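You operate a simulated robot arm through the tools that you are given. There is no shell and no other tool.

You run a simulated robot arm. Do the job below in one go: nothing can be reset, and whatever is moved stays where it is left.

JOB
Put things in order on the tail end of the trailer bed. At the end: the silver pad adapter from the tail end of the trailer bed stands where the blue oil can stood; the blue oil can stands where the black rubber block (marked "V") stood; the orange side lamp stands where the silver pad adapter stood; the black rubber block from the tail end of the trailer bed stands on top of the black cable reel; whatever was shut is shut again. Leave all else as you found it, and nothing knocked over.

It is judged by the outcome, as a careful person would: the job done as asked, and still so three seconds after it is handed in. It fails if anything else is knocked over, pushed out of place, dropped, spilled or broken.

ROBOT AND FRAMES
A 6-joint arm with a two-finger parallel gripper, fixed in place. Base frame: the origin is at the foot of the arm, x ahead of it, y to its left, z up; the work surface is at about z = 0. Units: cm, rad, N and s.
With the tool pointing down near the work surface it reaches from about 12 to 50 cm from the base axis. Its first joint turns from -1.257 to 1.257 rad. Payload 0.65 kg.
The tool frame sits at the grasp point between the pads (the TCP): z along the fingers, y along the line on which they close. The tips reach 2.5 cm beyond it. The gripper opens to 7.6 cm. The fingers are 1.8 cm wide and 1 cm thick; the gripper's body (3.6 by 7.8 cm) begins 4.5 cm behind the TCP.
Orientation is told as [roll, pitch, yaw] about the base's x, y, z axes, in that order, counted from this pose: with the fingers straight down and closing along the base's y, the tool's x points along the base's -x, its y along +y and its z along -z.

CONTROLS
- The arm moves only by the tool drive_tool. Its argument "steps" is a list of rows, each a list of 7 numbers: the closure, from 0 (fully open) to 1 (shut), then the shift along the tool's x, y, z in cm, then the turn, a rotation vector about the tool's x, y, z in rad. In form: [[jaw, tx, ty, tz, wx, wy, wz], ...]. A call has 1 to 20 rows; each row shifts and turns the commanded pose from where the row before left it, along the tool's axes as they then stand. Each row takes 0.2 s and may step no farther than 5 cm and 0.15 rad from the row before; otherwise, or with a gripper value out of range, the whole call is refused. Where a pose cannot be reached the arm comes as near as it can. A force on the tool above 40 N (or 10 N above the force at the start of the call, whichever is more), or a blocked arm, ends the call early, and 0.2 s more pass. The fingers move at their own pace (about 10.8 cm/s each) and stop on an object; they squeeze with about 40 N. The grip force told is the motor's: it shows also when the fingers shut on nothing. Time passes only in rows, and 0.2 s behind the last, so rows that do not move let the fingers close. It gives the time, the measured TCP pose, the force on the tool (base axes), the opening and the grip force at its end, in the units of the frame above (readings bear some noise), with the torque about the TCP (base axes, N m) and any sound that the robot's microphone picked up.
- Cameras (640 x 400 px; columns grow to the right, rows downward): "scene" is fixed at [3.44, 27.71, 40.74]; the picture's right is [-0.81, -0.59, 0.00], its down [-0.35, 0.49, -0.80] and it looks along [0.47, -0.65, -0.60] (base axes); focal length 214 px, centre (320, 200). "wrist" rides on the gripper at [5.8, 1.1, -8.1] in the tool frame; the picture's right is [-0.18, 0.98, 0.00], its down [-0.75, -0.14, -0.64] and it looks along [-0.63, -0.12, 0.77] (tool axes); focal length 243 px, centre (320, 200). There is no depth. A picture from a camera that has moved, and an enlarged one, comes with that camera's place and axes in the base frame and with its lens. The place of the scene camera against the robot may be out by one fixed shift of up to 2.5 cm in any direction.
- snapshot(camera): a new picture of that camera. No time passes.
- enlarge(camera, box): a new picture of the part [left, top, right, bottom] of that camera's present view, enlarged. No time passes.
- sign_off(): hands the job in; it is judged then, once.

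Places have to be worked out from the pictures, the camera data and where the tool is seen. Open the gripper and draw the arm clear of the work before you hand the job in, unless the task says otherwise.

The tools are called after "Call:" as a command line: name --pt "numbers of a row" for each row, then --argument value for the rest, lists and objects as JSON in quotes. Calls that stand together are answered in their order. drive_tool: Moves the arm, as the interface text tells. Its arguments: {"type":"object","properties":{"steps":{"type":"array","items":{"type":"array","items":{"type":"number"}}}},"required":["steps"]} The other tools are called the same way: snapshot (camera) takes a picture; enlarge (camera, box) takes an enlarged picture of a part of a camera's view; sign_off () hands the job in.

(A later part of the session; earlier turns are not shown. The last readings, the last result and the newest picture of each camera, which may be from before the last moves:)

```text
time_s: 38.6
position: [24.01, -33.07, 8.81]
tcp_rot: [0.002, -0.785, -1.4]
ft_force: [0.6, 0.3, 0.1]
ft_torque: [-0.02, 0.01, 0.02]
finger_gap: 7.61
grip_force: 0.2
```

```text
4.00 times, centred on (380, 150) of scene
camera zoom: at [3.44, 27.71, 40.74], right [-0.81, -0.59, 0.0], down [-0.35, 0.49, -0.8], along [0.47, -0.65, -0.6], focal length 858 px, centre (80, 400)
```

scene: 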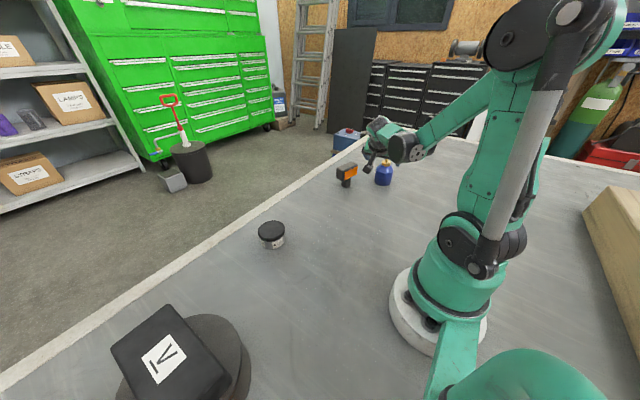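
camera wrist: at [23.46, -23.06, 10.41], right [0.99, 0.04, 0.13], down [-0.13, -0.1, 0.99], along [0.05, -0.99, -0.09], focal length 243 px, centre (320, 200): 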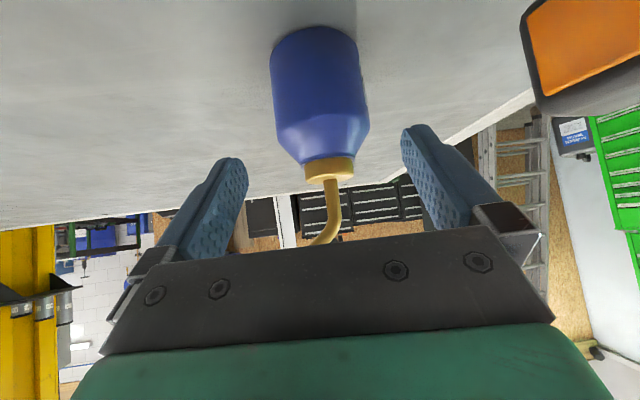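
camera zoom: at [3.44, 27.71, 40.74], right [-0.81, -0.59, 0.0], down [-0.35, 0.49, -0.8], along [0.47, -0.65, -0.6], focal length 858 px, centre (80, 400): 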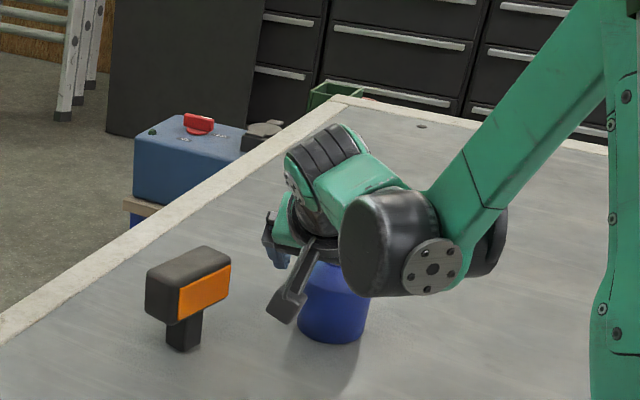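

I enlarge the view to verify the alignment before closing the last stretch.

Call:
enlarge --camera "wrist" --box '[220, 10, 420, 135]'

Call:
enlarge --camera "wrist" --box '[200, 110, 440, 250]'

```text
3.20 times, centred on (320, 72) of wrist
camera zoom: at [23.46, -23.06, 10.41], right [0.99, 0.04, 0.13], down [-0.13, -0.1, 0.99], along [0.05, -0.99, -0.09], focal length 776 px, centre (320, 608)
```

zoom: 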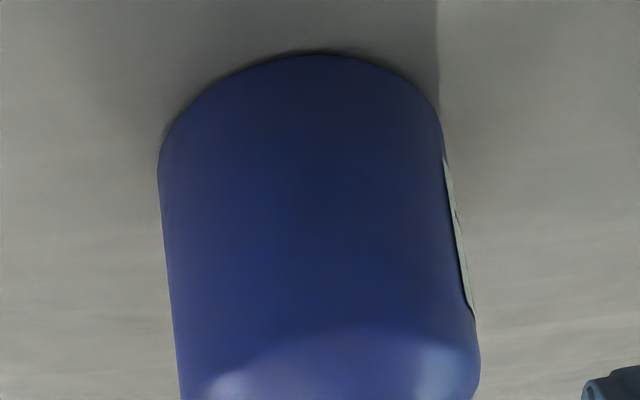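

```text
2.67 times, centred on (320, 180) of wrist
camera zoom: at [23.46, -23.06, 10.41], right [0.99, 0.04, 0.13], down [-0.13, -0.1, 0.99], along [0.05, -0.99, -0.09], focal length 647 px, centre (320, 253)
```

zoom: 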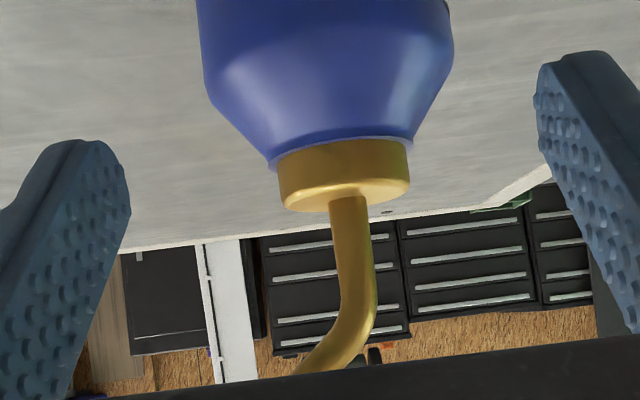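

The axis is confirmed at (25.0, -38.05), about 0.1 cm off centre. I advance the remaining 6.9 cm along the tool axis, in small steps.

Call:
drive_tool --pt "0 0 0.08 1 0 0 0" --pt "0 0 0 1 0 0 0" --pt "0 0 0 1 0 0 0" --pt "0 0 0 1 0 0 0" --pt "0 0 0 1 0 0 0" --pt "0 0 0 0 0 0 0"

Call:
snapshot --camera "wrist"

Call:
enlarge --camera "scene" --box '[310, 100, 450, 200]'

```text
time_s: 40.0
position: [24.72, -36.54, 5.28]
tcp_rot: [0.001, -0.784, -1.4]
ft_force: [0.0, 0.1, 0.7]
ft_torque: [0.01, 0.0, 0.0]
finger_gap: 7.58
grip_force: 0.1
```

```text
taken
camera wrist: at [24.14, -26.52, 6.9], right [0.99, 0.04, 0.13], down [-0.13, -0.1, 0.99], along [0.05, -0.99, -0.09], focal length 243 px, centre (320, 200)
```

wrist: 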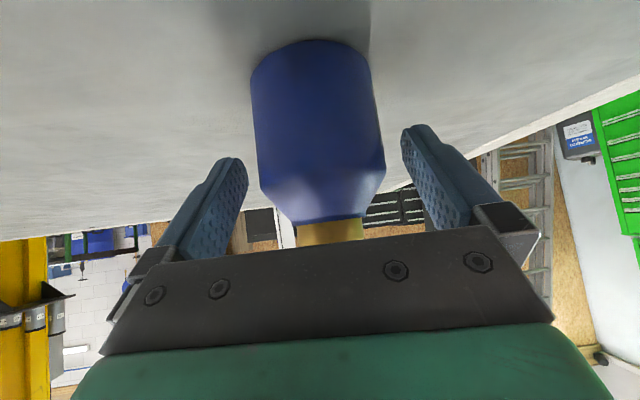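

```text
4.00 times, centred on (380, 150) of scene
camera zoom: at [3.44, 27.71, 40.74], right [-0.81, -0.59, 0.0], down [-0.35, 0.49, -0.8], along [0.47, -0.65, -0.6], focal length 858 px, centre (80, 400)
```

zoom: 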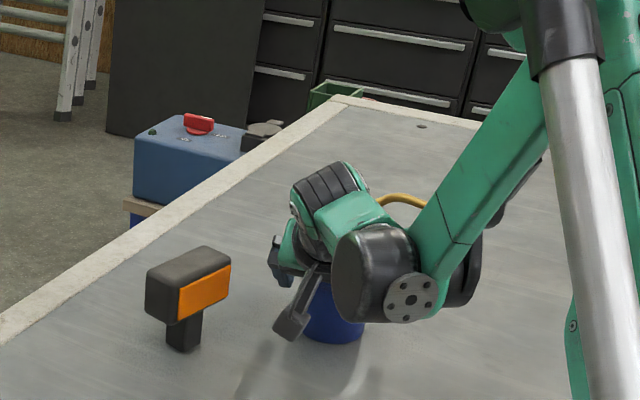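

Still clear with no contact force. I take the last 1.9 cm and close the jaw on the can.

Call:
drive_tool --pt "0 0 0 0.8 0 0 0" --pt "0 0 0 0.6 0 0 0" --pt "0 0 0 0.5 0 0 0" --pt "0 0 0 0 0 0 0"

Call:
snapshot --camera "wrist"

```text
time_s: 41.0
position: [24.94, -37.8, 3.81]
tcp_rot: [0.001, -0.785, -1.4]
ft_force: [-0.4, -0.3, -0.5]
ft_torque: [-0.04, 0.0, 0.01]
finger_gap: 7.62
grip_force: 0.2
```

```text
taken
camera wrist: at [24.37, -27.83, 5.55], right [0.99, 0.04, 0.13], down [-0.13, -0.1, 0.99], along [0.05, -0.99, -0.09], focal length 243 px, centre (320, 200)
```

wrist: 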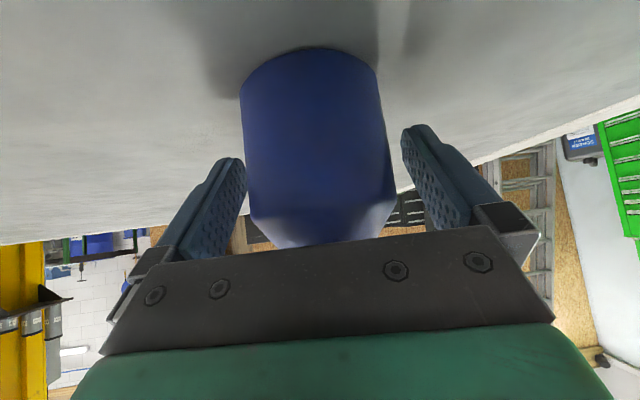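

The can body sits centred between the pads. I close the jaw.

Call:
drive_tool --pt "1 0 0 0 0 0 0" --pt "1 0 0 0 0 0 0" --pt "1 0 0 0 0 0 0" --pt "1 0 0 0 0 0 0"

Call:
snapshot --camera "wrist"

```text
time_s: 42.0
position: [24.83, -37.78, 3.98]
tcp_rot: [0.001, -0.786, -1.4]
ft_force: [-0.6, 0.1, -0.7]
ft_torque: [-0.02, 0.0, 0.01]
finger_gap: 5.62
grip_force: 39.8
```

```text
taken
camera wrist: at [24.37, -27.81, 5.55], right [0.99, 0.04, 0.13], down [-0.13, -0.1, 0.99], along [0.05, -0.99, -0.09], focal length 243 px, centre (320, 200)
```

wrist: 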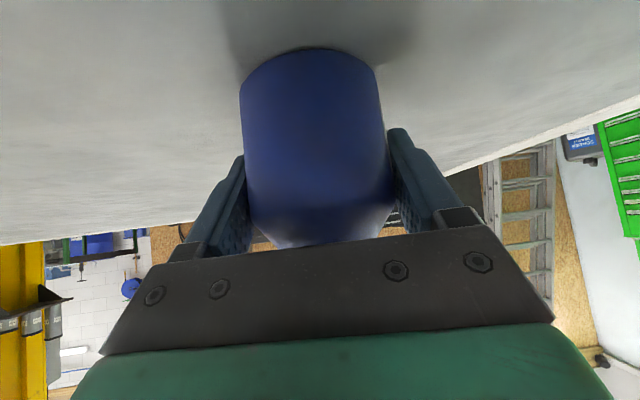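

Gripped at a 5.6 cm gap, so the can's centre is at about (25.0, -37.9), which I note as the adapter's destination. I lift straight up by 7 cm.

Call:
drive_tool --pt "1 -0.35 0 -0.35 0 0 0" --pt "1 -0.71 0 -0.705 0 0 0" --pt "1 -1.06 0 -1.06 0 0 0" --pt "1 -1.42 0 -1.41 0 0 0" --pt "1 -1.42 0 -1.41 0 0 0" --pt "1 0 0 0 0 0 0"

Call:
snapshot --camera "wrist"

Call:
snapshot --camera "scene"

```text
time_s: 43.5
position: [24.81, -37.69, 10.89]
tcp_rot: [-0.001, -0.786, -1.398]
ft_force: [0.1, 0.7, -4.3]
ft_torque: [-0.02, -0.01, 0.04]
finger_gap: 5.63
grip_force: 40.4
```

```text
taken
camera wrist: at [24.35, -27.83, 12.56], right [0.99, 0.04, 0.13], down [-0.13, -0.1, 0.99], along [0.05, -0.99, -0.09], focal length 243 px, centre (320, 200)
```

wrist: 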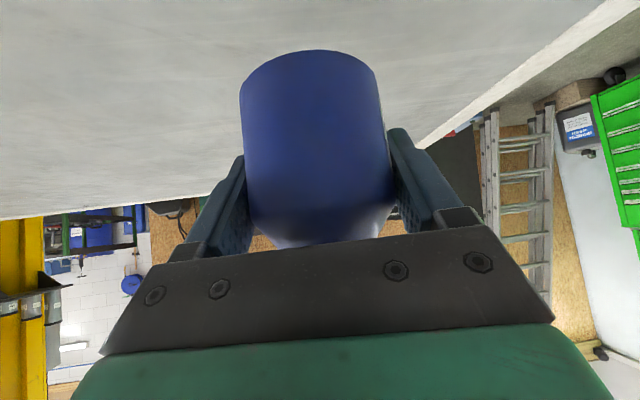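

```text
taken
```

scene: 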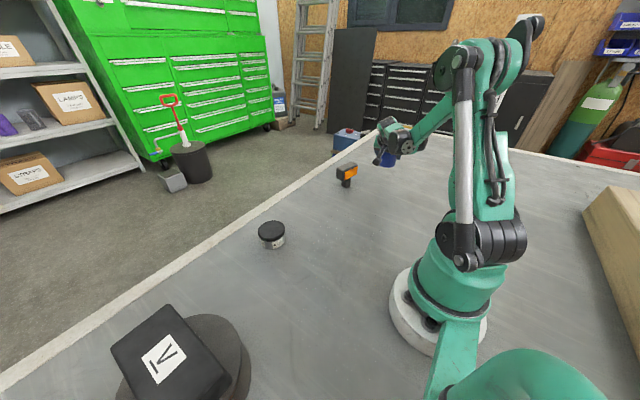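

The can is held upright and steady (about 4 N). I carry it toward the block's former spot in two stages, keeping the same orientation.

Call:
drive_tool --pt "1 0.8 0.05 -0.8 0 0 0" --pt "1 1.55 0.09 -1.56 0 0 0" --pt "1 1.55 0.09 -1.56 0 0 0" --pt "1 1.55 0.09 -1.56 0 0 0" --pt "1 1.55 0.09 -1.56 0 0 0" --pt "1 1.55 0.09 -1.56 0 0 0" --pt "1 0 0 0 0 0 0"

Call:
snapshot --camera "scene"

```text
time_s: 45.0
position: [23.24, -25.78, 10.89]
tcp_rot: [0.001, -0.785, -1.401]
ft_force: [-0.1, -0.5, -3.3]
ft_torque: [-0.05, 0.0, -0.02]
finger_gap: 5.64
grip_force: 39.8
```

```text
taken
```

scene: 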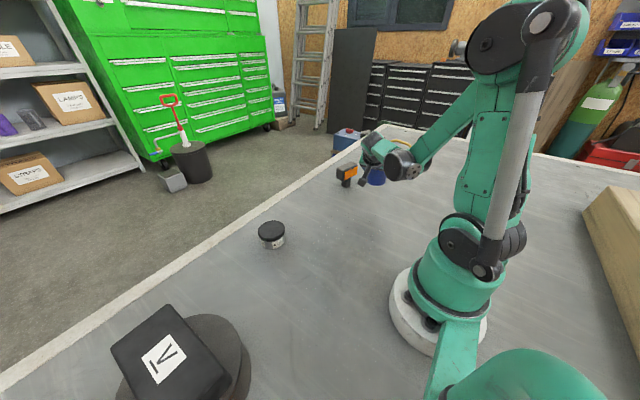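

Tracking is accurate. I continue the rest of the way to above the block's former spot.

Call:
drive_tool --pt "1 1.4 0.09 -1.41 0 0 0" --pt "1 1.4 0.09 -1.41 0 0 0" --pt "1 1.4 0.09 -1.41 0 0 0" --pt "1 1.4 0.09 -1.41 0 0 0" --pt "1 1.42 0.09 -1.41 0 0 0" --pt "1 0 0 0 0 0 0"

Call:
snapshot --camera "scene"

Call:
snapshot --camera "wrist"

```text
time_s: 46.5
position: [22.07, -15.86, 11.01]
tcp_rot: [0.0, -0.783, -1.4]
ft_force: [0.0, 0.3, -4.1]
ft_torque: [0.02, 0.02, 0.0]
finger_gap: 5.65
grip_force: 39.5
```

```text
taken
```

scene: 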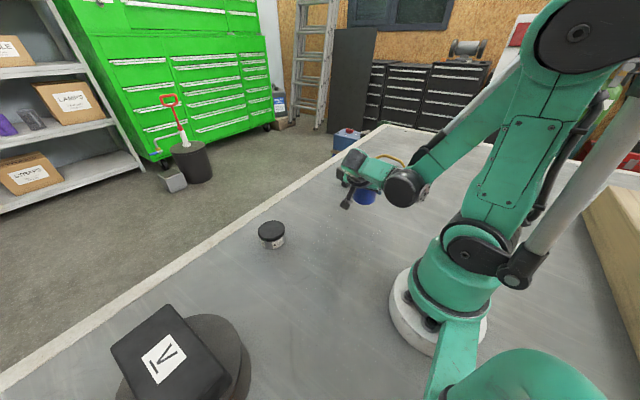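

```text
taken
camera wrist: at [21.52, -5.87, 12.63], right [0.99, 0.04, 0.13], down [-0.13, -0.1, 0.99], along [0.05, -0.99, -0.09], focal length 243 px, centre (320, 200)
```

wrist: 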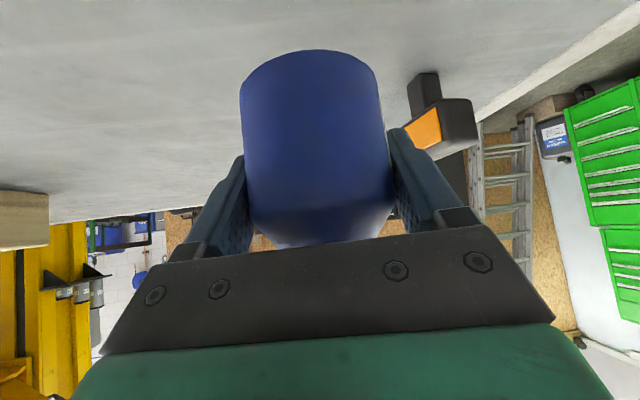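

The can hangs above the target (22.05, -15.9). I lower it 6 cm, then in small steps until it touches.

Call:
drive_tool --pt "1 0.71 0 0.705 0 0 0" --pt "1 0.71 0 0.705 0 0 0" --pt "1 0.71 0 0.705 0 0 0" --pt "1 0.71 0 0.705 0 0 0" --pt "1 0.71 0 0.705 0 0 0" --pt "1 0.71 0 0.705 0 0 0" --pt "1 0 0 0 0 0 0"

Call:
drive_tool --pt "1 0.21 0 0.21 0 0 0" --pt "1 0.14 0 0.14 0 0 0" --pt "1 0.07 0 0.07 0 0 0" --pt "1 0 0 0 0 0 0"

```text
time_s: 48.0
position: [22.43, -15.98, 8.06]
tcp_rot: [0.001, -0.785, -1.4]
ft_force: [0.4, -0.3, -3.1]
ft_torque: [0.02, 0.0, -0.01]
finger_gap: 5.63
grip_force: 40.1
out of reach, approached as far as the arm can: row 4, 5, 6
```

```text
time_s: 49.0
position: [22.42, -16.02, 8.19]
tcp_rot: [0.001, -0.783, -1.401]
ft_force: [-0.7, -0.4, -3.6]
ft_torque: [0.0, 0.0, 0.03]
finger_gap: 5.64
grip_force: 40.0
out of reach, approached as far as the arm can: row 2
```

The arm cannot get lower here with the wrist this close to the base. I'll raise again and turn the tool about the vertical so that the wrist sits farther out, while the can stays upright.

Call:
drive_tool --pt "1 -0.71 0 -0.705 0 0 0" --pt "1 -0.71 0 -0.705 0 0 0" --pt "1 -0.71 0 -0.705 0 0 0" --pt "1 -0.71 0 -0.705 0 0 0" --pt "1 0 0 0 0 0 0"

Call:
drive_tool --pt "1 0 0 0 0.085 0 0.0845" --pt "1 0 0 0 0.085 0 0.0845" --pt "1 0 0 0 0.085 0 0.0845" --pt "1 0 0 0 0 0 0"

```text
time_s: 50.2
position: [22.38, -16.0, 12.09]
tcp_rot: [-0.001, -0.784, -1.399]
ft_force: [0.4, 0.1, -3.5]
ft_torque: [-0.01, -0.01, 0.03]
finger_gap: 5.63
grip_force: 39.9
```

```text
time_s: 51.2
position: [22.42, -16.0, 11.91]
tcp_rot: [-0.001, -0.787, -1.758]
ft_force: [0.7, 0.1, -3.7]
ft_torque: [0.0, 0.04, -0.01]
finger_gap: 5.62
grip_force: 40.2
```

The yaw turn works, and the pitch stays at 45°. I continue turning to about -2.2.

Call:
drive_tool --pt "1 0 0 0 0.078 0 0.0775" --pt "1 0 0 0 0.078 0 0.0775" --pt "1 0 0 0 0.078 0 0.0775" --pt "1 0 0 0 0.078 0 0.0775" --pt "1 0 0 0 0 0 0"

Call:
snapshot --camera "wrist"

Call:
snapshot --camera "scene"

```text
time_s: 52.5
position: [22.37, -16.01, 11.97]
tcp_rot: [-0.005, -0.787, -2.198]
ft_force: [-0.4, 0.1, -2.5]
ft_torque: [0.02, 0.03, 0.01]
finger_gap: 5.64
grip_force: 40.2
```

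```text
taken
camera wrist: at [29.18, -8.57, 13.68], right [0.72, -0.68, 0.13], down [-0.16, 0.02, 0.99], along [-0.68, -0.73, -0.09], focal length 243 px, centre (320, 200)
```

wrist: 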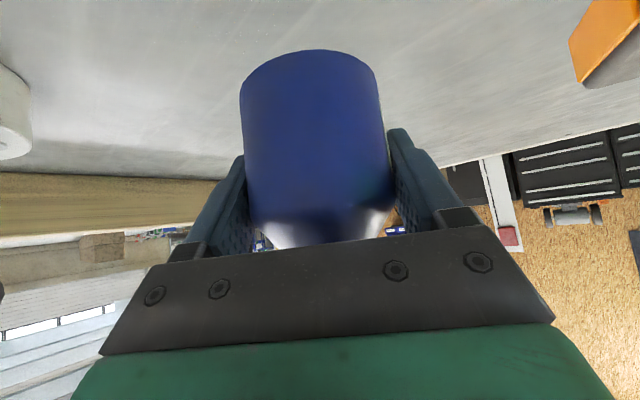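

```text
taken
```

scene: 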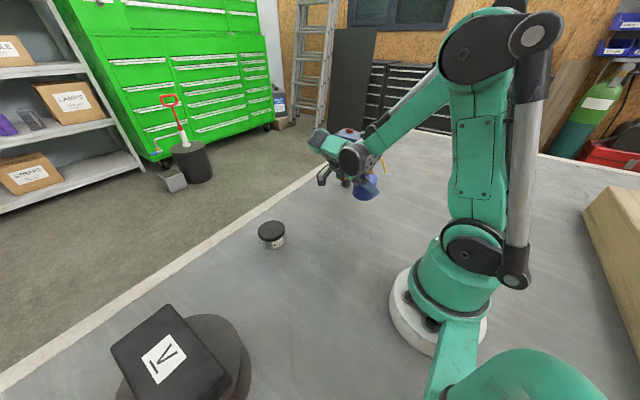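

I check the can's uprightness and the surroundings in an enlarged scene view before lowering.

Call:
enlarge --camera "scene" --box '[300, 110, 440, 220]'

```text
3.64 times, centred on (370, 165) of scene
camera zoom: at [3.44, 27.71, 40.74], right [-0.81, -0.59, 0.0], down [-0.35, 0.49, -0.8], along [0.47, -0.65, -0.6], focal length 780 px, centre (138, 327)
```

zoom: 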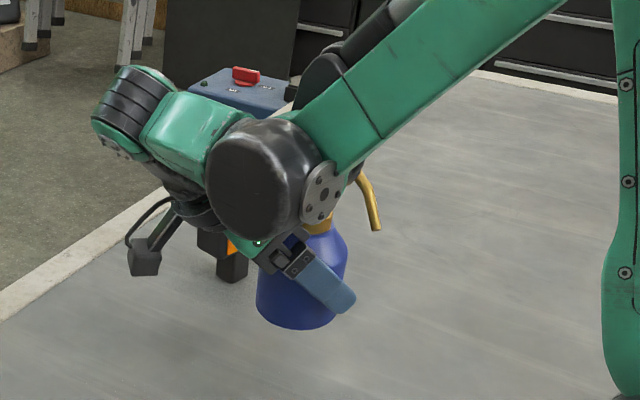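

The can hangs upright with the spout clear of the wrist. I correct by 0.3 cm towards the target and lower in stages.

Call:
drive_tool --pt "1 -0.1 -0.3 0.1 0 0 0" --pt "1 0.708 0 0.706 0 0 0" --pt "1 0.708 0 0.706 0 0 0" --pt "1 0.708 0 0.706 0 0 0" --pt "1 0.708 0 0.706 0 0 0" --pt "1 0 0 0 0 0 0"

Call:
enlarge --camera "scene" --box '[300, 110, 440, 220]'

```text
time_s: 53.9
position: [21.97, -15.87, 8.01]
tcp_rot: [-0.002, -0.785, -2.196]
ft_force: [0.4, -0.2, -3.2]
ft_torque: [-0.03, 0.02, 0.0]
finger_gap: 5.62
grip_force: 39.8
```

```text
3.64 times, centred on (370, 165) of scene
camera zoom: at [3.44, 27.71, 40.74], right [-0.81, -0.59, 0.0], down [-0.35, 0.49, -0.8], along [0.47, -0.65, -0.6], focal length 780 px, centre (138, 327)
```

zoom: 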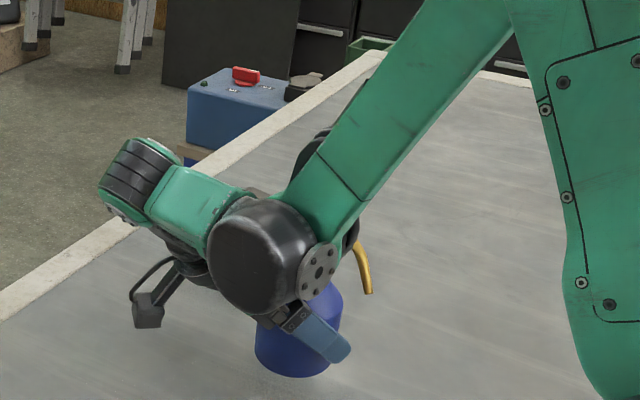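

The dark wrist end seems close to the spout in this view, so I take a closer look before lowering further.

Call:
enlarge --camera "scene" --box '[345, 140, 395, 180]'

Call:
snapshot --camera "wrist"

```text
10.00 times, centred on (370, 160) of scene
camera zoom: at [3.44, 27.71, 40.74], right [-0.81, -0.59, 0.0], down [-0.35, 0.49, -0.8], along [0.47, -0.65, -0.6], focal length 2145 px, centre (-180, 600)
```

zoom: 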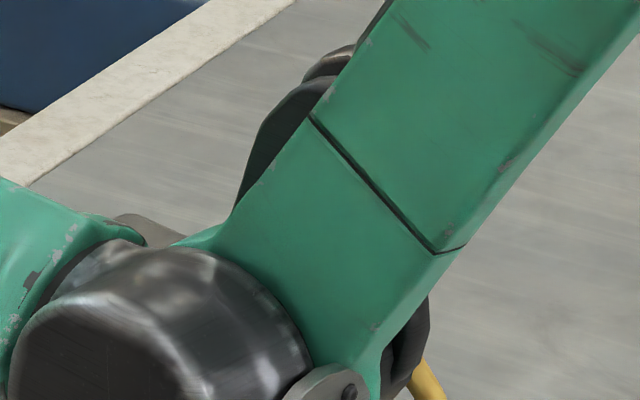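

```text
taken
camera wrist: at [28.81, -8.5, 9.66], right [0.72, -0.68, 0.13], down [-0.16, 0.02, 0.99], along [-0.68, -0.73, -0.09], focal length 243 px, centre (320, 200)
```

wrist: 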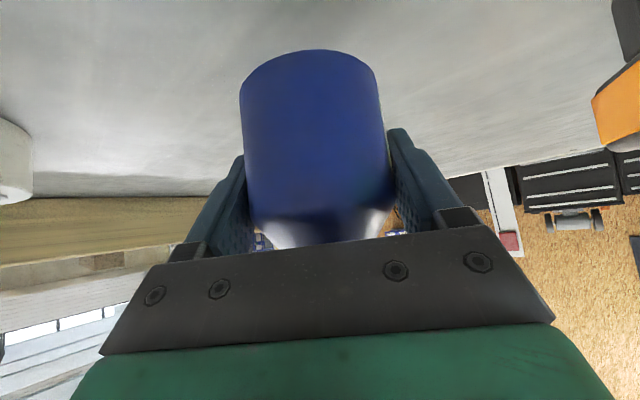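

The wrist-to-can geometry stays fixed during a straight descent and the forces show no contact. I continue down in small steps to just above the table.

Call:
drive_tool --pt "1 0.5 0 0.5 0 0 0" --pt "1 0.5 0 0.5 0 0 0" --pt "1 0.5 0 0.5 0 0 0" --pt "1 0.5 0 0.5 0 0 0" --pt "1 0 0 0 0 0 0"

Call:
enlarge --camera "scene" --box '[300, 110, 440, 220]'

```text
time_s: 55.0
position: [22.13, -15.84, 5.15]
tcp_rot: [-0.004, -0.785, -2.195]
ft_force: [-0.4, 0.4, -2.6]
ft_torque: [-0.03, -0.04, -0.01]
finger_gap: 5.6
grip_force: 39.7
```

```text
3.64 times, centred on (370, 165) of scene
camera zoom: at [3.44, 27.71, 40.74], right [-0.81, -0.59, 0.0], down [-0.35, 0.49, -0.8], along [0.47, -0.65, -0.6], focal length 780 px, centre (138, 327)
```

zoom: 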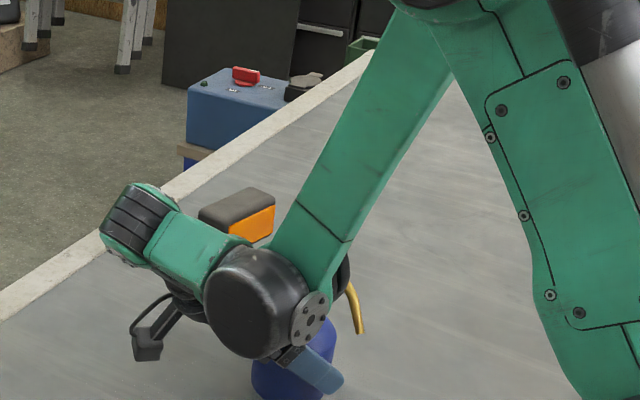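

No disturbance; the can's bottom should be about 1.2 cm above the table. I lower the rest in small increments.

Call:
drive_tool --pt "1 0.28 0 0.28 0 0 0" --pt "1 0.21 0 0.21 0 0 0" --pt "1 0.14 0 0.14 0 0 0" --pt "1 0 0 0 0 0 0"

Call:
drive_tool --pt "1 0.07 0 0.07 0 0 0" --pt "1 0.07 0 0.07 0 0 0" --pt "1 0.05 0 0.05 0 0 0" --pt "1 0 0 0 0 0 0"

```text
time_s: 56.0
position: [22.11, -16.02, 4.32]
tcp_rot: [-0.004, -0.784, -2.196]
ft_force: [-0.4, -0.8, -3.9]
ft_torque: [0.02, -0.02, 0.02]
finger_gap: 5.63
grip_force: 40.1
```

```text
time_s: 57.0
position: [22.16, -15.92, 4.11]
tcp_rot: [-0.004, -0.787, -2.194]
ft_force: [0.0, -0.1, -3.4]
ft_torque: [-0.02, 0.02, -0.03]
finger_gap: 5.64
grip_force: 40.3
```

Still hanging freely at z ≈ 4.1. I go down in 0.06 cm steps until the load comes off.

Call:
drive_tool --pt "1 0.045 0 0.045 0 0 0" --pt "1 0.045 0 0.045 0 0 0" --pt "1 0 0 0 0 0 0"

Call:
drive_tool --pt "1 0.045 0 0.045 0 0 0" --pt "1 0 0 0 0 0 0"

```text
time_s: 57.9
position: [22.18, -15.89, 3.84]
tcp_rot: [-0.002, -0.785, -2.195]
ft_force: [-0.8, 0.5, -3.2]
ft_torque: [-0.03, -0.03, 0.01]
finger_gap: 5.62
grip_force: 40.9
```

```text
time_s: 58.5
position: [22.08, -15.89, 3.95]
tcp_rot: [-0.002, -0.788, -2.198]
ft_force: [4.3, 7.1, 30.2]
ft_torque: [0.28, -0.76, 0.17]
finger_gap: 5.62
grip_force: 40.4
```

Contact made (30 N). I back off a hair to relieve the pressure before opening.

Call:
drive_tool --pt "1 -0.035 0 -0.035 0 0 0" --pt "1 0 0 0 0 0 0"

```text
time_s: 59.0
position: [22.06, -15.93, 3.9]
tcp_rot: [-0.001, -0.785, -2.195]
ft_force: [3.3, 2.8, 14.9]
ft_torque: [-0.38, -0.28, 0.14]
finger_gap: 5.62
grip_force: 39.8
```

Call:
drive_tool --pt "1 -0.03 0 -0.03 0 0 0" --pt "1 0 0 0 0 0 0"

```text
time_s: 59.6
position: [22.01, -15.84, 3.92]
tcp_rot: [-0.006, -0.784, -2.196]
ft_force: [0.9, -0.6, -3.4]
ft_torque: [-0.02, -0.01, -0.02]
finger_gap: 5.63
grip_force: 40.3
```

The load is back to just the can's weight, so the can is within a hair of the table. I open the jaw to release it.

Call:
drive_tool --pt "0.2 0 0 0 0 0 0" --pt "0 0 0 0 0 0 0" --pt "0 0 0 0 0 0 0" --pt "0 0 0 0 0 0 0"

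Call:
snapshot --camera "wrist"

Call:
enlarge --camera "scene" --box '[300, 110, 440, 220]'

```text
time_s: 60.6
position: [22.11, -15.84, 3.96]
tcp_rot: [-0.003, -0.785, -2.195]
ft_force: [0.3, 0.7, 0.4]
ft_torque: [0.04, -0.01, 0.02]
finger_gap: 7.58
grip_force: 0.0
```

```text
taken
camera wrist: at [28.82, -8.48, 5.59], right [0.72, -0.68, 0.13], down [-0.16, 0.02, 0.99], along [-0.68, -0.73, -0.09], focal length 243 px, centre (320, 200)
```

wrist: 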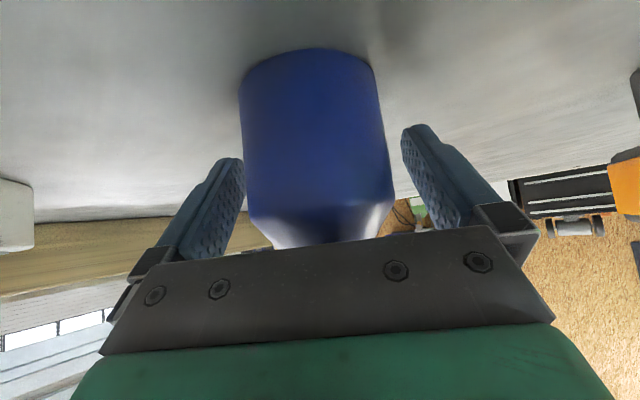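

```text
3.64 times, centred on (370, 165) of scene
camera zoom: at [3.44, 27.71, 40.74], right [-0.81, -0.59, 0.0], down [-0.35, 0.49, -0.8], along [0.47, -0.65, -0.6], focal length 780 px, centre (138, 327)
```

zoom: 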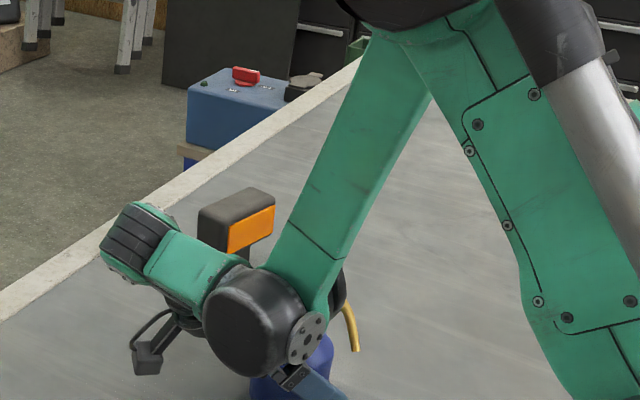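

Released with no residual force and the can is standing. I retreat straight back along the tool axis, up and away from the can.

Call:
drive_tool --pt "0 0 0 -0.6 0 0 0" --pt "0 0 0 -1 0 0 0" --pt "0 0 0 -1.2 0 0 0" --pt "0 0 0 -1.5 0 0 0" --pt "0 0 0 -1.5 0 0 0" --pt "0 0 0 -1.5 0 0 0" --pt "0 0 0 -1.5 0 0 0" --pt "0 0 0 0 0 0 0"

Call:
snapshot --camera "wrist"

Call:
enlarge --camera "scene" --box '[300, 110, 440, 220]'

```text
time_s: 62.5
position: [25.79, -10.95, 10.13]
tcp_rot: [-0.002, -0.784, -2.195]
ft_force: [-0.4, -0.6, -0.1]
ft_torque: [-0.03, -0.01, 0.01]
finger_gap: 7.63
grip_force: 0.1
```

```text
taken
camera wrist: at [32.48, -3.45, 11.86], right [0.72, -0.68, 0.13], down [-0.16, 0.02, 0.99], along [-0.68, -0.73, -0.09], focal length 243 px, centre (320, 200)
```

wrist: 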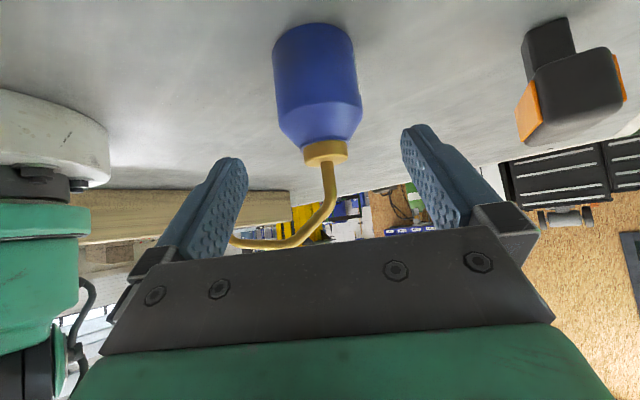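

```text
3.64 times, centred on (370, 165) of scene
camera zoom: at [3.44, 27.71, 40.74], right [-0.81, -0.59, 0.0], down [-0.35, 0.49, -0.8], along [0.47, -0.65, -0.6], focal length 780 px, centre (138, 327)
```

zoom: 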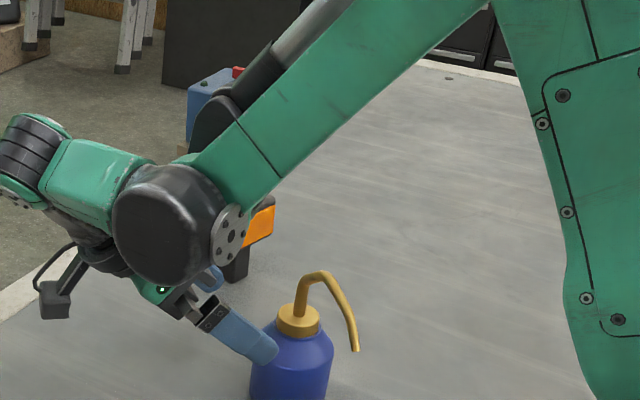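

The can stands upright at the block's old spot. I raise the tool, then bring it back to straight down.

Call:
drive_tool --pt "0 -1 0 -1 0 0 0" --pt "0 -2 0 -2 0 0 0" --pt "0 -2 0 -2 0 0 0" --pt "0 -2 0 -2 0 0 0" --pt "0 -2 0 -2 0 0 0" --pt "0 -1 0 -1 0 0 0" --pt "0 0 0 0 0 0.13 0" --pt "0 0 0 0 0 0.13 0" --pt "0 0 0 0 0 0.13 0" --pt "0 0 0 0 0 0.13 0" --pt "0 0 0 0 0 0.13 0" --pt "0 0 0 0 0 0.135 0" --pt "0 0 0 0 0 0 0"

Call:
snapshot --camera "wrist"

Call:
snapshot --camera "scene"

```text
time_s: 65.2
position: [25.79, -10.9, 24.45]
tcp_rot: [-0.003, 0.0, -2.197]
ft_force: [0.6, -0.5, -0.2]
ft_torque: [-0.01, 0.0, -0.01]
finger_gap: 7.62
grip_force: 0.1
```

```text
taken
camera wrist: at [30.17, -6.73, 32.5], right [0.69, -0.73, 0.0], down [-0.56, -0.53, 0.64], along [-0.47, -0.44, -0.77], focal length 243 px, centre (320, 200)
```

wrist: 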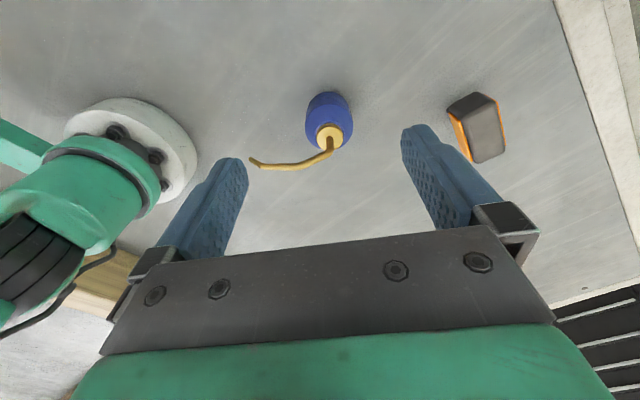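

```text
taken
```

scene: 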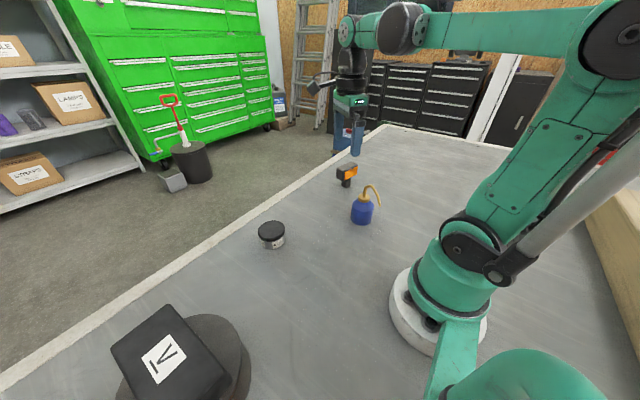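

The can is upright in its new place and nothing else moved. I turn the tool back to yaw ≈ 0 for the adapter.

Call:
drive_tool --pt "0 0 0 0 0 0 -0.137" --pt "0 0 0 0 0 0 -0.1375" --pt "0 0 0 0 0 0 -0.1375" --pt "0 0 0 0 0 0 -0.1375" --pt "0 0 0 0 0 0 -0.1375" --pt "0 0 0 0 0 0 -0.1375" --pt "0 0 0 0 0 0 -0.1375" --pt "0 0 0 0 0 0 -0.1375" --pt "0 0 0 0 0 0 -0.1375" --pt "0 0 0 0 0 0 -0.1375" --pt "0 0 0 0 0 0 -0.1375" --pt "0 0 0 0 0 0 -0.1375" --pt "0 0 0 0 0 0 -0.1375" --pt "0 0 0 0 0 0 -0.1375" --pt "0 0 0 0 0 0 -0.1375" --pt "0 0 0 0 0 0 -0.1375" --pt "0 0 0 0 0 0 0"

Call:
drive_tool --pt "0 -1.5 2.5 0 0 0 0" --pt "0 -1.5 2.5 0 0 0 0" --pt "0 -1.5 2.5 0 0 0 0" --pt "0 -1.5 2.5 0 0 0 0" --pt "0 -1.5 2.5 0 0 0 0" --pt "0 -1.3 2.2 0 0 0 0" --pt "0 0 0 0 0 0 0"

Call:
snapshot --camera "wrist"

```text
time_s: 68.8
position: [25.8, -10.91, 24.23]
tcp_rot: [0.0, 0.004, 0.004]
ft_force: [0.2, 0.5, 0.2]
ft_torque: [-0.02, -0.02, -0.04]
finger_gap: 7.59
grip_force: 0.1
```

```text
time_s: 70.5
position: [34.51, 3.89, 24.36]
tcp_rot: [0.0, 0.002, 0.002]
ft_force: [-0.7, 0.3, 0.0]
ft_torque: [0.0, 0.01, -0.01]
finger_gap: 7.6
grip_force: 0.0
```

```text
taken
camera wrist: at [28.79, 5.04, 32.48], right [0.18, 0.98, 0.0], down [0.75, -0.14, 0.64], along [0.63, -0.12, -0.77], focal length 243 px, centre (320, 200)
```

wrist: 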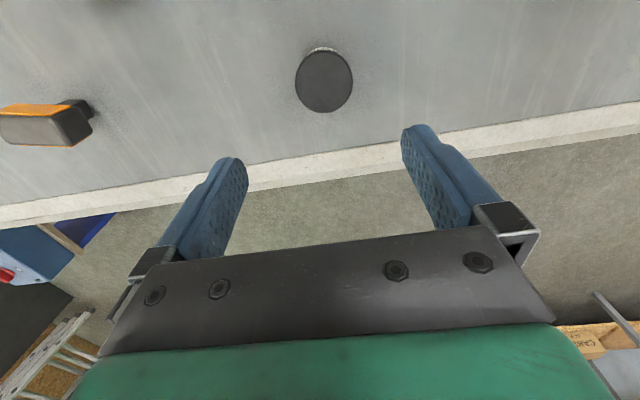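

Call:
enlarge --camera "wrist" --box '[260, 20, 390, 130]'

```text
3.64 times, centred on (325, 75) of wrist
camera zoom: at [28.79, 5.04, 32.48], right [0.18, 0.98, 0.0], down [0.75, -0.14, 0.64], along [0.63, -0.12, -0.77], focal length 882 px, centre (302, 654)
```

zoom: 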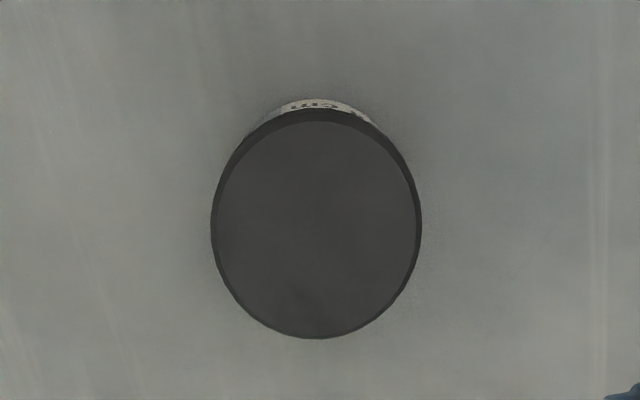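

From this view the adapter's centre is at about (35.7, 4.05), about 6.3 cm across. I centre over it and descend to z ≈ 8 for a final alignment check.

Call:
drive_tool --pt "0 -1.2 0.17 2 0 0 0" --pt "0 0 0 3 0 0 0" --pt "0 0 0 3 0 0 0" --pt "0 0 0 3 0 0 0" --pt "0 0 0 3 0 0 0" --pt "0 0 0 2 0 0 0" --pt "0 0 0 0 0 0 0"

Call:
snapshot --camera "wrist"

Call:
enlarge --camera "wrist" --box '[200, 60, 440, 210]'

```text
time_s: 72.0
position: [35.73, 3.93, 8.19]
tcp_rot: [-0.001, 0.001, 0.002]
ft_force: [0.3, 0.4, 0.7]
ft_torque: [0.0, 0.03, 0.01]
finger_gap: 7.59
grip_force: 0.0
```

```text
taken
camera wrist: at [29.97, 5.16, 16.42], right [0.18, 0.98, 0.0], down [0.75, -0.14, 0.64], along [0.63, -0.12, -0.77], focal length 243 px, centre (320, 200)
```

wrist: 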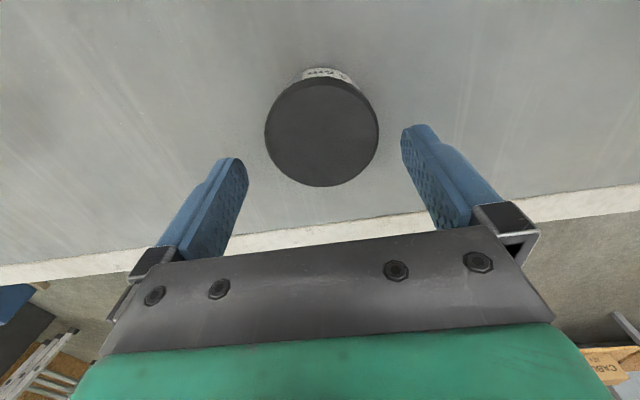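

```text
2.67 times, centred on (320, 135) of wrist
camera zoom: at [29.97, 5.16, 16.42], right [0.18, 0.98, 0.0], down [0.75, -0.14, 0.64], along [0.63, -0.12, -0.77], focal length 647 px, centre (320, 373)
```

zoom: 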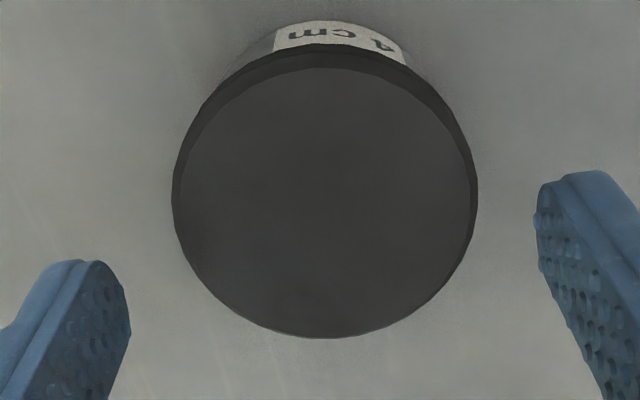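

The adapter is about 0.15 cm off on each axis, so I correct that, descend to z ≈ 3 and check the forces.

Call:
drive_tool --pt "0 0.15 0.11 0 0 0 0" --pt "0 0 0 1 0 0 0" --pt "0 0 0 1 0 0 0" --pt "0 0 0 1 0 0 0" --pt "0 0 0 1 0 0 0" --pt "0 0 0 1 0 0 0" --pt "0 0 0 0 0 0 0"

Call:
snapshot --camera "wrist"

```text
time_s: 73.7
position: [35.48, 4.07, 3.34]
tcp_rot: [0.0, 0.002, 0.002]
ft_force: [0.3, -0.2, -0.3]
ft_torque: [-0.02, -0.02, -0.01]
finger_gap: 7.6
grip_force: 0.1
```

```text
taken
camera wrist: at [29.81, 5.3, 11.49], right [0.18, 0.98, 0.0], down [0.75, -0.14, 0.64], along [0.63, -0.12, -0.77], focal length 243 px, centre (320, 200)
```

wrist: 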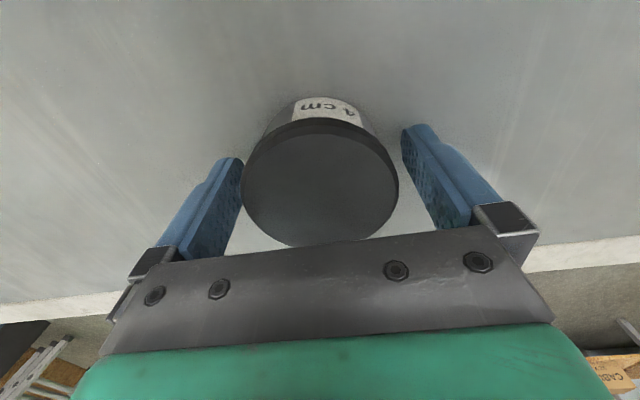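

The adapter sits centred in y; in x it's about 0.2 cm farther out than the TCP, at roughly (35.8, 4.07). I nudge out by 0.2 and close the jaw.

Call:
drive_tool --pt "0 -0.2 0 0.2 0 0 0" --pt "0 0 0 0 0 0 0" --pt "1 0 0 0 0 0 0" --pt "1 0 0 0 0 0 0" --pt "1 0 0 0 0 0 0" --pt "1 0 0 0 0 0 0"

Call:
snapshot --camera "wrist"

```text
time_s: 75.0
position: [35.8, 4.15, 3.12]
tcp_rot: [0.0, 0.002, 0.0]
ft_force: [-0.5, -1.7, -0.1]
ft_torque: [-0.11, -0.04, -0.04]
finger_gap: 6.12
grip_force: 39.7
```

```text
taken
camera wrist: at [30.01, 5.32, 11.29], right [0.18, 0.98, 0.0], down [0.75, -0.14, 0.64], along [0.63, -0.12, -0.77], focal length 243 px, centre (320, 200)
```

wrist: 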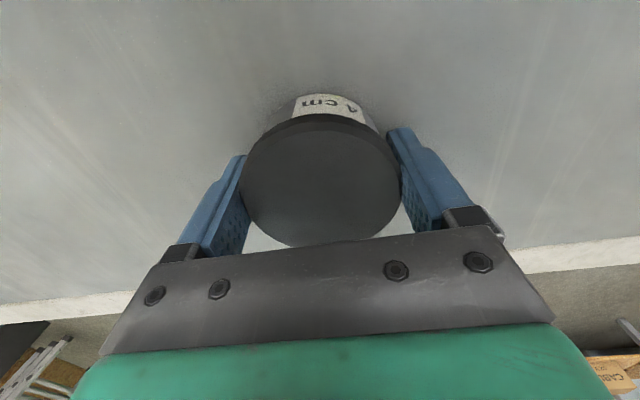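

Gripped at 6.12 cm; the adapter's original spot is (35.78, 4.1). I lift it straight up.

Call:
drive_tool --pt "1 0 0 -0.5 0 0 0" --pt "1 0 0 -1 0 0 0" --pt "1 0 0 -2 0 0 0" --pt "1 0 0 -3 0 0 0" --pt "1 0 0 -3 0 0 0" --pt "1 0 0 -3 0 0 0" --pt "1 0 0 -2.5 0 0 0" --pt "1 0 0 0 0 0 0"

Call:
snapshot --camera "wrist"

```text
time_s: 76.8
position: [35.73, 4.1, 18.15]
tcp_rot: [0.001, 0.002, -0.001]
ft_force: [-0.7, 0.1, -3.5]
ft_torque: [0.0, 0.03, -0.03]
finger_gap: 6.14
grip_force: 40.4
```

```text
taken
camera wrist: at [30.1, 5.3, 26.29], right [0.18, 0.98, 0.0], down [0.75, -0.14, 0.64], along [0.63, -0.12, -0.77], focal length 243 px, centre (320, 200)
```

wrist: 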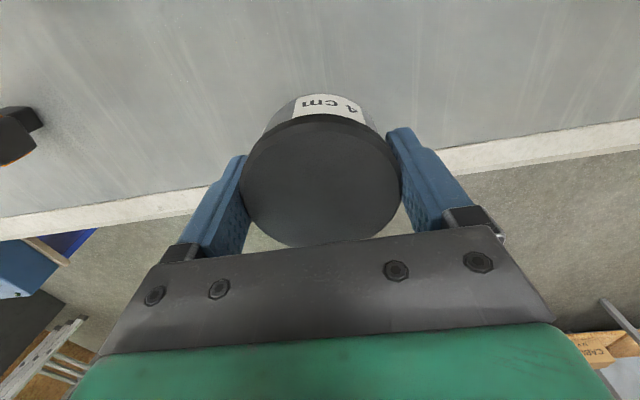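

Held firmly (3.5 N). I turn part-way and carry the adapter at z ≈ 18, above the lamp and can, to the can's old spot.

Call:
drive_tool --pt "1 0 0 0 0 0 0.12" --pt "1 0 0 0 0 0 0.12" --pt "1 0 0 0 0 0 0.12" --pt "1 0 0 0 0 0 0.12" --pt "1 0 0 0 0 0 0.12" --pt "1 0 0 0 0 0 0"

Call:
drive_tool --pt "1 -0.53 -1.45 0 0 0 0" --pt "1 -1.06 -2.907 0 0 0 0" --pt "1 -1.06 -2.907 0 0 0 0" --pt "1 -1.06 -2.907 0 0 0 0" --pt "1 -1.06 -2.907 0 0 0 0" --pt "1 -1.06 -2.907 0 0 0 0" --pt "1 -1.06 -2.907 0 0 0 0" --pt "1 -1.06 -2.907 0 0 0 0" --pt "1 -1.06 -2.907 0 0 0 0" --pt "1 -1.06 -2.907 0 0 0 0" --pt "1 -1.06 -2.907 0 0 0 0" --pt "1 -1.06 -2.907 0 0 0 0" --pt "1 -1.06 -2.907 0 0 0 0" --pt "1 -1.06 -2.907 0 0 0 0" --pt "1 -0.53 -1.45 0 0 0 0" --pt "1 0 0 0 0 0 0"

Call:
snapshot --camera "wrist"

Call:
snapshot --camera "scene"

```text
time_s: 78.2
position: [35.79, 4.05, 18.05]
tcp_rot: [-0.001, 0.001, -0.6]
ft_force: [-0.3, -0.4, -3.5]
ft_torque: [0.01, -0.04, -0.02]
finger_gap: 6.14
grip_force: 39.7
```

```text
time_s: 81.7
position: [25.13, -37.96, 18.23]
tcp_rot: [-0.003, 0.002, -0.598]
ft_force: [-0.1, 0.0, -3.7]
ft_torque: [0.0, 0.01, -0.02]
finger_gap: 6.14
grip_force: 40.0
```

```text
taken
camera wrist: at [20.99, -33.66, 26.32], right [0.71, 0.71, 0.0], down [0.54, -0.54, 0.64], along [0.45, -0.45, -0.77], focal length 243 px, centre (320, 200)
```

wrist: 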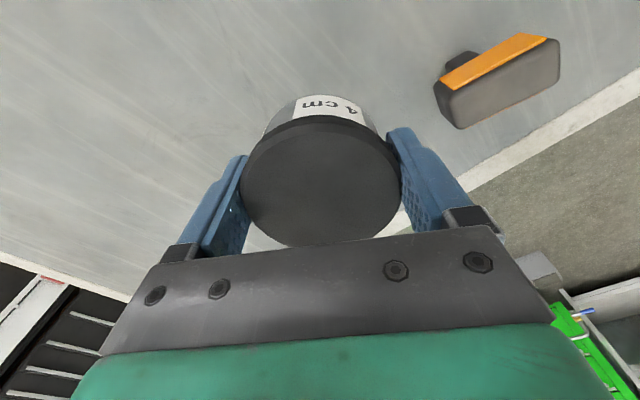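

```text
taken
```

scene: 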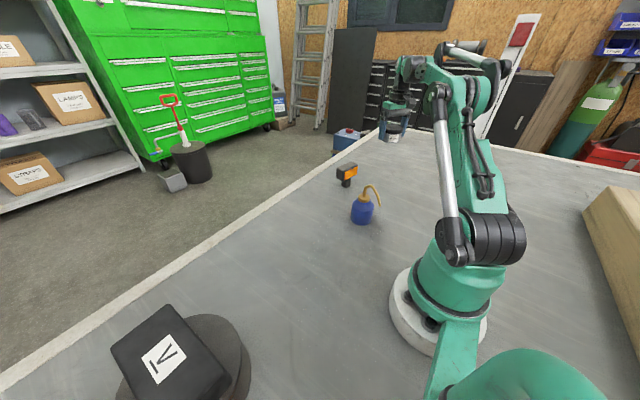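

The adapter is over (25.05, -37.9). I lower it to just above the table.

Call:
drive_tool --pt "1 0 0 1.5 0 0 0" --pt "1 0 0 2.5 0 0 0" --pt "1 0 0 2.5 0 0 0" --pt "1 0 0 2.5 0 0 0" --pt "1 0 0 2.5 0 0 0" --pt "1 0 0 1.5 0 0 0" --pt "1 0 0 1 0 0 0" --pt "1 0 0 0.4 0 0 0" --pt "1 0 0 0 0 0 0"

Call:
drive_tool --pt "1 0 0 0.2 0 0 0" --pt "1 0 0 0.15 0 0 0" --pt "1 0 0 0 0 0 0"

```text
time_s: 83.7
position: [25.19, -37.89, 3.72]
tcp_rot: [-0.002, 0.0, -0.599]
ft_force: [-0.7, 0.5, -4.0]
ft_torque: [-0.01, -0.02, 0.02]
finger_gap: 6.12
grip_force: 40.3
```

```text
time_s: 84.5
position: [24.91, -37.84, 3.44]
tcp_rot: [-0.002, 0.003, -0.6]
ft_force: [0.0, -0.8, -2.4]
ft_torque: [0.0, -0.03, 0.03]
finger_gap: 6.17
grip_force: 39.8
```

Still hanging freely at z ≈ 3.4. I continue in tiny steps until contact.

Call:
drive_tool --pt "1 0 0 0.1 0 0 0" --pt "1 0 0 0 0 0 0"

Call:
drive_tool --pt "1 0 0 0.07 0 0 0" --pt "1 0 0 0 0 0 0"

Call:
drive_tool --pt "1 0 0 0.06 0 0 0" --pt "1 0 0 0 0 0 0"

```text
time_s: 85.0
position: [25.14, -37.91, 3.29]
tcp_rot: [-0.002, 0.003, -0.598]
ft_force: [-0.6, 0.1, -3.9]
ft_torque: [0.03, 0.03, 0.03]
finger_gap: 6.11
grip_force: 40.4
```

```text
time_s: 85.7
position: [25.05, -37.86, 3.23]
tcp_rot: [-0.002, 0.002, -0.6]
ft_force: [0.2, 0.1, -4.3]
ft_torque: [0.02, 0.0, 0.01]
finger_gap: 6.12
grip_force: 40.0
```

```text
time_s: 86.2
position: [24.99, -37.95, 3.11]
tcp_rot: [-0.001, 0.002, -0.6]
ft_force: [-0.3, -0.8, -3.1]
ft_torque: [0.04, 0.04, -0.02]
finger_gap: 6.15
grip_force: 40.2
```

Call:
drive_tool --pt "1 0 0 0.04 0 0 0" --pt "1 0 0 0 0 0 0"

```text
time_s: 86.8
position: [24.96, -37.98, 3.07]
tcp_rot: [-0.002, 0.002, -0.598]
ft_force: [0.7, -1.4, 3.3]
ft_torque: [0.14, -0.11, -0.03]
finger_gap: 6.14
grip_force: 40.4
```

The adapter now rests on the table with light pressure. I open the jaw.

Call:
drive_tool --pt "0.1 0 0 0 0 0 0" --pt "0 0 0 0 0 0 0" --pt "0 0 0 0 0 0 0" --pt "0 0 0 0 0 0 0"

Call:
snapshot --camera "wrist"

```text
time_s: 87.8
position: [25.11, -38.0, 3.08]
tcp_rot: [-0.001, 0.003, -0.599]
ft_force: [0.0, 1.0, 0.4]
ft_torque: [-0.02, 0.05, 0.01]
finger_gap: 7.58
grip_force: 0.1
```

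```text
taken
camera wrist: at [20.96, -33.58, 11.28], right [0.71, 0.71, 0.0], down [0.54, -0.54, 0.64], along [0.45, -0.45, -0.77], focal length 243 px, centre (320, 200)
```

wrist: 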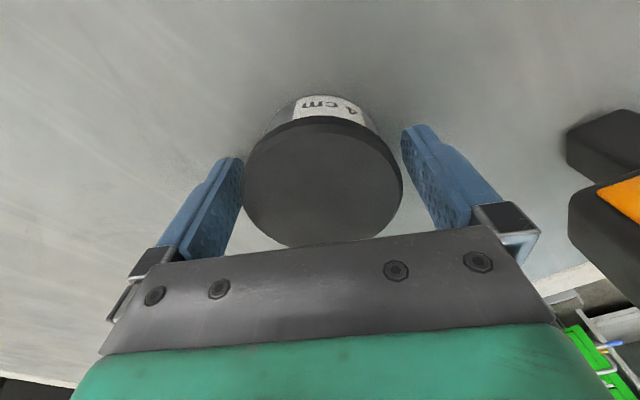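

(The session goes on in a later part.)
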